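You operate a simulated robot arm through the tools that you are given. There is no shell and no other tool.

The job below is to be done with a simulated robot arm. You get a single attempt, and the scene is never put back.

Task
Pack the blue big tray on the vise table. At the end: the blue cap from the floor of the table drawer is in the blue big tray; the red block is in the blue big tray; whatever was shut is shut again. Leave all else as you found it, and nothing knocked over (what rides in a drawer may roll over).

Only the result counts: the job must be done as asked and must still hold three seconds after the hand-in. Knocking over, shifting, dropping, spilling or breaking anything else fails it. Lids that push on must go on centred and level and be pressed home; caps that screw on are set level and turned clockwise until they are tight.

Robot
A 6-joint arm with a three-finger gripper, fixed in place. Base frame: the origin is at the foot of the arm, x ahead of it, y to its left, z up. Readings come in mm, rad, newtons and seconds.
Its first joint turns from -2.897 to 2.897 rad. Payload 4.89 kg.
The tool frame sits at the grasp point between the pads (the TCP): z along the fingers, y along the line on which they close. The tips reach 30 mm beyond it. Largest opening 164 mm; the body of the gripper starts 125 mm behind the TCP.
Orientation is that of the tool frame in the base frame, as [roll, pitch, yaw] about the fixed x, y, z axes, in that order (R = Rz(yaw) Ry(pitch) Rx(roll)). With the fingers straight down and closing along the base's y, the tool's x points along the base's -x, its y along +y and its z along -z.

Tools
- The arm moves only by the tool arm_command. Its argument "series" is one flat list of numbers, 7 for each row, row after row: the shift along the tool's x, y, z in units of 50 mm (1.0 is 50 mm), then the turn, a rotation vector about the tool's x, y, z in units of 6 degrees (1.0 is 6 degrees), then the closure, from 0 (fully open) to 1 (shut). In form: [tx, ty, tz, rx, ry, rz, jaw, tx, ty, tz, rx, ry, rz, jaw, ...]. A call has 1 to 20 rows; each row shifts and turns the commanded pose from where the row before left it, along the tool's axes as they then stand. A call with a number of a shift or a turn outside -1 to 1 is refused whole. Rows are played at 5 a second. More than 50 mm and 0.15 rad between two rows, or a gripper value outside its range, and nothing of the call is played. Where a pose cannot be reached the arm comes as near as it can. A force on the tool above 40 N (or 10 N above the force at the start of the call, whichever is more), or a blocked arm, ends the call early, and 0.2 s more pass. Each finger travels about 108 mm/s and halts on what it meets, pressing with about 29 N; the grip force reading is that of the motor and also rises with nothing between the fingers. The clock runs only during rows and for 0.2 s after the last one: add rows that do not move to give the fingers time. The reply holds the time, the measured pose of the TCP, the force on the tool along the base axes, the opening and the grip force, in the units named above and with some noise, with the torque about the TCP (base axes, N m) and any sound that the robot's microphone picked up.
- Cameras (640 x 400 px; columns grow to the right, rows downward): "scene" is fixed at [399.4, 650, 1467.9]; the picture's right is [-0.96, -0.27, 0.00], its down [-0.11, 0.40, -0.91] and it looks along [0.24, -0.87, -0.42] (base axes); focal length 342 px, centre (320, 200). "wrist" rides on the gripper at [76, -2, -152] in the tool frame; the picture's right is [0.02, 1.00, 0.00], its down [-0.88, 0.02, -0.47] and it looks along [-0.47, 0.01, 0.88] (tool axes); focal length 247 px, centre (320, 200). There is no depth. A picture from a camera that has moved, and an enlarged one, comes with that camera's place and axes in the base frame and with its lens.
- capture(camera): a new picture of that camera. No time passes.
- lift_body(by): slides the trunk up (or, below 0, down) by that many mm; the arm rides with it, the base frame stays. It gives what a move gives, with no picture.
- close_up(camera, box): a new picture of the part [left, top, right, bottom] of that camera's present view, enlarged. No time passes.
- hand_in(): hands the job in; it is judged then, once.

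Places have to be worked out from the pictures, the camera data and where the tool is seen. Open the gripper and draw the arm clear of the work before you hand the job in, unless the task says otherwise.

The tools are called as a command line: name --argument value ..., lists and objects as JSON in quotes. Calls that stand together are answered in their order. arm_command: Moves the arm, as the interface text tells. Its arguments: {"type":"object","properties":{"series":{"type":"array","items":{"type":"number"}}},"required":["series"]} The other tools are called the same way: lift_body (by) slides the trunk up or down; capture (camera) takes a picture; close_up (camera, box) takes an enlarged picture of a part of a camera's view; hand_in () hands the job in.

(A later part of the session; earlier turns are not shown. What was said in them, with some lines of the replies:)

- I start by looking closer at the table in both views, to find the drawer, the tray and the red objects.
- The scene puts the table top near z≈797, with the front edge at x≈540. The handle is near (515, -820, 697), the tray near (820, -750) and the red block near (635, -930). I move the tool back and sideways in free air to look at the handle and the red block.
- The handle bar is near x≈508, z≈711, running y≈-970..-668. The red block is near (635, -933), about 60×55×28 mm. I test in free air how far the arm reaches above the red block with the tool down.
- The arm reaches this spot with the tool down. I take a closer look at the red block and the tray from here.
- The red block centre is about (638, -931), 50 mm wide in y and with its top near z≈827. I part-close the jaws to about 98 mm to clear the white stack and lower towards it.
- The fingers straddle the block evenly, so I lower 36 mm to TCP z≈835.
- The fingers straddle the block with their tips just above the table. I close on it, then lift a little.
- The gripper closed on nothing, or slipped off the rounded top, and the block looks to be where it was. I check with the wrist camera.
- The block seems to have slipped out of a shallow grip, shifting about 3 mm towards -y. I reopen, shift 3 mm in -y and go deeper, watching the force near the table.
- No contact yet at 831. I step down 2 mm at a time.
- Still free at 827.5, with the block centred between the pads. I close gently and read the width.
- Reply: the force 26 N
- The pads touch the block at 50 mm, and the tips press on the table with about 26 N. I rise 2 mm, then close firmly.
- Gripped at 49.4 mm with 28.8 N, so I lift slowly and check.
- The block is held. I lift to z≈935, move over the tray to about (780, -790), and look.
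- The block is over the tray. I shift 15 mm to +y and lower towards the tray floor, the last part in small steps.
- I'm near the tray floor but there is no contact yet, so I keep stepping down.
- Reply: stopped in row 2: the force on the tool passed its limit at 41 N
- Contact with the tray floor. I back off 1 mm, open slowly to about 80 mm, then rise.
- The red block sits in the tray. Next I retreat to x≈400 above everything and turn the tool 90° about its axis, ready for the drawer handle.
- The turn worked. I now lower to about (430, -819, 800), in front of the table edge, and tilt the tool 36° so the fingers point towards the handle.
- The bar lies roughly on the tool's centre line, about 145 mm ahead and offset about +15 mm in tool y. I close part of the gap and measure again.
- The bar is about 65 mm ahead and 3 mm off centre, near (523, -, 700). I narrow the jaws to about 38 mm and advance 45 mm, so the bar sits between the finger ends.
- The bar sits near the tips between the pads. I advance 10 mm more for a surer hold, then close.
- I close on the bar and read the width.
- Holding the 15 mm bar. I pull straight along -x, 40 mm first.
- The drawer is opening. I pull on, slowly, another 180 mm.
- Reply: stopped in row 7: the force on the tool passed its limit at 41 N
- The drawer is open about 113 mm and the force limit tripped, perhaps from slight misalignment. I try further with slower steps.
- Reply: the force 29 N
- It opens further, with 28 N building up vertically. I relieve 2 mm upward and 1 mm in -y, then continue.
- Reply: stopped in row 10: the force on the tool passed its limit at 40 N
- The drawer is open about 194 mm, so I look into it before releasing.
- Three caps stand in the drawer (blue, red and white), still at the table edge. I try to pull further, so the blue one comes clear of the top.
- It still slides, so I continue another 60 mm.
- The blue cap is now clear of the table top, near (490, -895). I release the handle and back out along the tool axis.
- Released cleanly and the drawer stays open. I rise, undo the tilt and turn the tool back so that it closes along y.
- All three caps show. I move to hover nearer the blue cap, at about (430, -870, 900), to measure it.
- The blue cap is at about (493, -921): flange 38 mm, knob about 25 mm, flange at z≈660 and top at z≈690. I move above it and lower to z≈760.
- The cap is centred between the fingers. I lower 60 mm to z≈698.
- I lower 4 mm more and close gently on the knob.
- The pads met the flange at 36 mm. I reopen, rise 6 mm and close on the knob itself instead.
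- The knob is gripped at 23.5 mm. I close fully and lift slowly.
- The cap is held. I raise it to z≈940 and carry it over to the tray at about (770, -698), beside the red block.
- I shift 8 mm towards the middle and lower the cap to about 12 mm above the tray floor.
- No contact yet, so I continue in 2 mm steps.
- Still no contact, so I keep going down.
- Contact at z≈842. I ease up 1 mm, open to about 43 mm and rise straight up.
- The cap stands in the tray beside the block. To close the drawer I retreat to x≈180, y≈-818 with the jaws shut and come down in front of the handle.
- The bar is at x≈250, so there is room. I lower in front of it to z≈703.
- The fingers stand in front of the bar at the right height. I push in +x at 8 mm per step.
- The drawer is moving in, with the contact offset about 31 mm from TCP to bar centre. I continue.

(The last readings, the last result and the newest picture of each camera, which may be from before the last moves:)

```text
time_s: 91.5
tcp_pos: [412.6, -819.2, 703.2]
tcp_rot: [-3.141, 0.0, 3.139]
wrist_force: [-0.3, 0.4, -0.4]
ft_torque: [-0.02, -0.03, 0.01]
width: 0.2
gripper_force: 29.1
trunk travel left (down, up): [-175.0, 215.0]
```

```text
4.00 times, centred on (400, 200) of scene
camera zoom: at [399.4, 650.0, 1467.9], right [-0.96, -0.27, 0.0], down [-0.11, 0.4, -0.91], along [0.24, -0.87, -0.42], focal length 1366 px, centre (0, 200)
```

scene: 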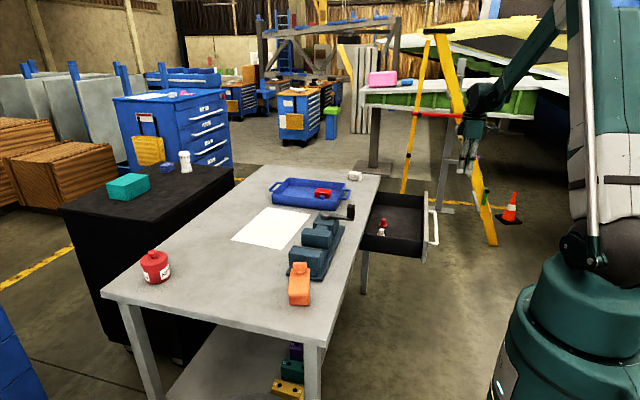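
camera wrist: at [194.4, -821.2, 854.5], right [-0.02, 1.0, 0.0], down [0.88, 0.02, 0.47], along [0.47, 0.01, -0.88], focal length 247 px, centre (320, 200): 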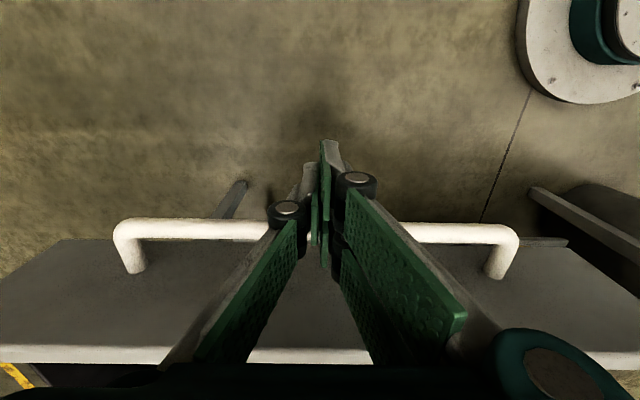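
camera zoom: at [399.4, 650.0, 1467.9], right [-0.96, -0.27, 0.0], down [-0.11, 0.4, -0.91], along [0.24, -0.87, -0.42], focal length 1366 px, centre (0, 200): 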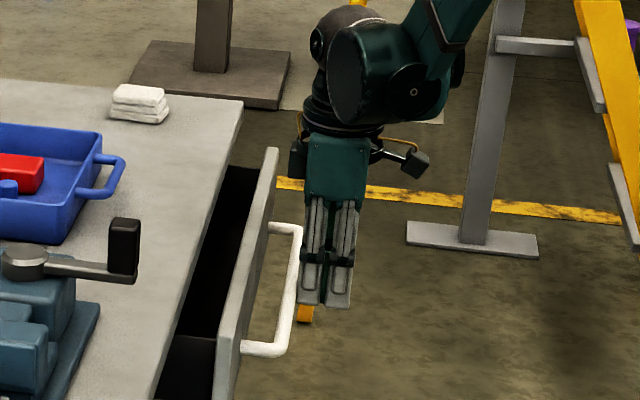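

About 80 mm are left, so I push another 63 mm and then take small steps.

arm_command --series '[-0.14, 0, 0, 0, 0, 0, 1, -0.14, 0, 0, 0, 0, 0, 1, -0.14, 0, 0, 0, 0, 0, 1, -0.14, 0, 0, 0, 0, 0, 1, -0.14, 0, 0, 0, 0, 0, 1, -0.14, 0, 0, 0, 0, 0, 1, -0.14, 0, 0, 0, 0, 0, 1, -0.14, 0, 0, 0, 0, 0, 1, -0.14, 0, 0, 0, 0, 0, 1, 0, 0, 0, 0, 0, 0, 1]'

close_up --camera "scene" --box '[320, 150, 480, 250]'

capture --camera "wrist"

```text
time_s: 93.7
tcp_pos: [474.2, -819.8, 702.9]
tcp_rot: [-3.141, 0.0, 3.141]
wrist_force: [-0.2, 0.5, 0.0]
ft_torque: [-0.03, 0.03, -0.02]
width: 0.0
gripper_force: 29.0
trunk travel left (down, up): [-175.0, 215.0]
```

```text
4.00 times, centred on (400, 200) of scene
camera zoom: at [399.4, 650.0, 1467.9], right [-0.96, -0.27, 0.0], down [-0.11, 0.4, -0.91], along [0.24, -0.87, -0.42], focal length 1366 px, centre (0, 200)
```

zoom: 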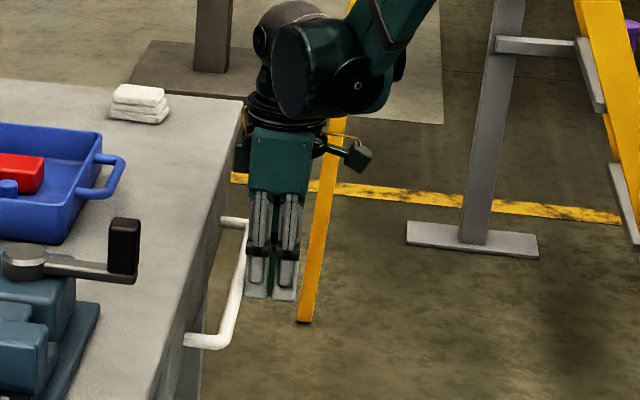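

```text
taken
camera wrist: at [396.9, -822.4, 854.3], right [-0.02, 1.0, 0.0], down [0.88, 0.02, 0.47], along [0.47, 0.01, -0.88], focal length 247 px, centre (320, 200)
```

wrist: 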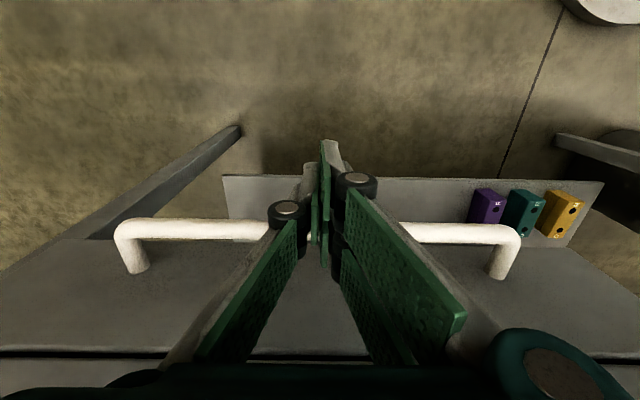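

Almost shut, so I push on in 2.5 mm steps until the stop is felt.

arm_command --series '[-0.05, 0, 0, 0, 0, 0, 1, -0.05, 0, 0, 0, 0, 0, 1, -0.05, 0, 0, 0, 0, 0, 1, -0.05, 0, 0, 0, 0, 0, 1, -0.05, 0, 0, 0, 0, 0, 1, -0.05, 0, 0, 0, 0, 0, 1, -0.05, 0, 0, 0, 0, 0, 1, -0.05, 0, 0, 0, 0, 0, 1, -0.05, 0, 0, 0, 0, 0, 1, -0.05, 0, 0, 0, 0, 0, 1]'

close_up --camera "scene" --box '[320, 150, 480, 250]'

```text
time_s: 95.5
tcp_pos: [489.4, -820.2, 702.7]
tcp_rot: [3.141, -0.004, 3.138]
wrist_force: [-9.5, 1.7, 0.3]
ft_torque: [-0.01, 0.03, 0.07]
width: 0.0
gripper_force: 28.9
trunk travel left (down, up): [-175.0, 215.0]
stopped in row 9: the force on the tool passed its limit at 46 N (the readings are from after the stop); the commanded pose is now the measured one
```

```text
4.00 times, centred on (400, 200) of scene
camera zoom: at [399.4, 650.0, 1467.9], right [-0.96, -0.27, 0.0], down [-0.11, 0.4, -0.91], along [0.24, -0.87, -0.42], focal length 1366 px, centre (0, 200)
```

zoom: 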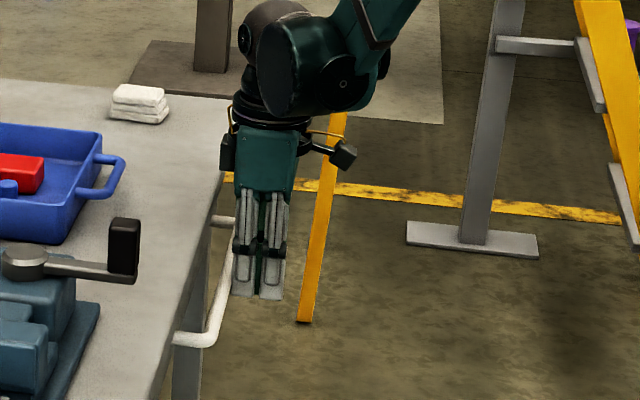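

A firm stop at TCP x≈489, where the bar is back near x≈521. I press once more to be sure, then back away.

arm_command --series '[-0.03, 0, 0, 0, 0, 0, 1, -0.03, 0, 0, 0, 0, 0, 1, -0.03, 0, 0, 0, 0, 0, 1, -0.03, 0, 0, 0, 0, 0, 1]'

arm_command --series '[0.2, 0, 0, 0, 0, 0, 1, 0.6, 0, 0, 0, 0, 0, 1, 0.9, 0, 0, 0, 0, 0, 1, 0.9, 0, 0, 0, 0, 0, 1, 0.9, 0, 0, 0, 0, 0, 1, 0, 0, -0.8, 0, 0, 0, 1, 0, 0, -0.8, 0, 0, 0, 1, 0, 0, -0.8, 0, 0, 0, 0.5, 0, 0, -0.8, 0, 0, 0, 0, 0, 0, -0.8, 0, 0, 0, 0, 0, 0, -0.8, 0, 0, 0, 0, 0, 0, -0.8, 0, 0, 0, 0, 0, 0, 0, 0, 0, 0, 0]'

close_up --camera "scene" --box '[230, 150, 410, 310]'

capture --camera "scene"

capture --camera "wrist"

```text
time_s: 96.2
tcp_pos: [489.4, -820.9, 702.3]
tcp_rot: [3.139, -0.008, 3.136]
wrist_force: [-11.1, 1.6, 2.4]
ft_torque: [0.08, 0.02, 0.06]
width: 0.1
gripper_force: 29.1
trunk travel left (down, up): [-175.0, 215.0]
stopped in row 3: the force on the tool passed its limit at 44 N (the readings are from after the stop); the commanded pose is now the measured one
```

```text
time_s: 99.0
tcp_pos: [317.5, -820.1, 983.5]
tcp_rot: [3.139, -0.007, 3.139]
wrist_force: [0.2, 0.5, 0.3]
ft_torque: [-0.05, -0.01, -0.05]
width: 164.1
gripper_force: 0.0
trunk travel left (down, up): [-175.0, 215.0]
```

```text
2.50 times, centred on (320, 230) of scene
camera zoom: at [399.4, 650.0, 1467.9], right [-0.96, -0.27, 0.0], down [-0.11, 0.4, -0.91], along [0.24, -0.87, -0.42], focal length 854 px, centre (320, 125)
```

zoom: 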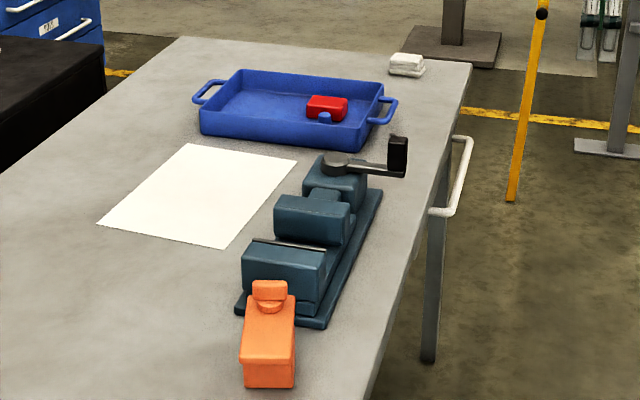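

```text
taken
```

scene: 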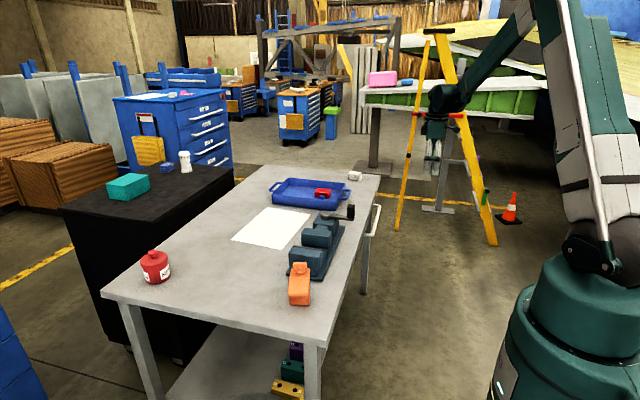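

```text
taken
camera wrist: at [241.3, -821.8, 1135.4], right [-0.02, 1.0, 0.0], down [0.88, 0.01, 0.47], along [0.47, 0.01, -0.88], focal length 247 px, centre (320, 200)
```

wrist: 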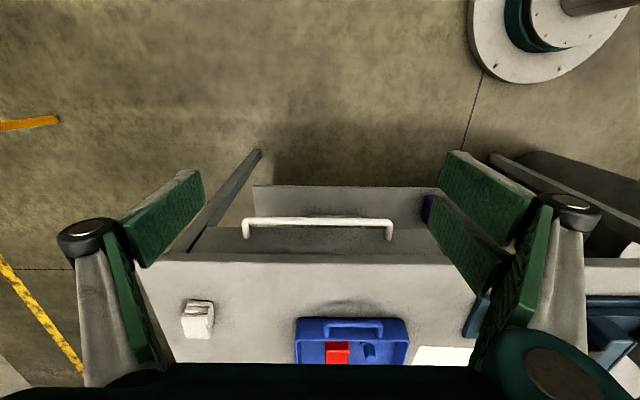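

The handle is back exactly where it was in the first picture. The red block and the blue cap are in the tray, everything else is unchanged, the gripper is open and the arm is clear. I hand in.

hand_in

```text
The job is handed in.
```

I handed the job in with the tray packed and the drawer shut; the verdict has not come back to me.

- **Tray:** the red block and the blue cap are both in the blue big tray, with the cap standing upright beside the block.
- **Drawer:** I pushed it in until it hit a firm stop. In the last scene picture the handle sits where it was at the start. The red and white caps were still standing in the last view inside, partway through closing.
- **Other things:** nothing else on the table looks moved or knocked over in the last pictures. My first grip on the red block slipped and shifted it a few millimetres before I picked it up properly.

At hand-in the gripper was open and the arm was clear of the table.
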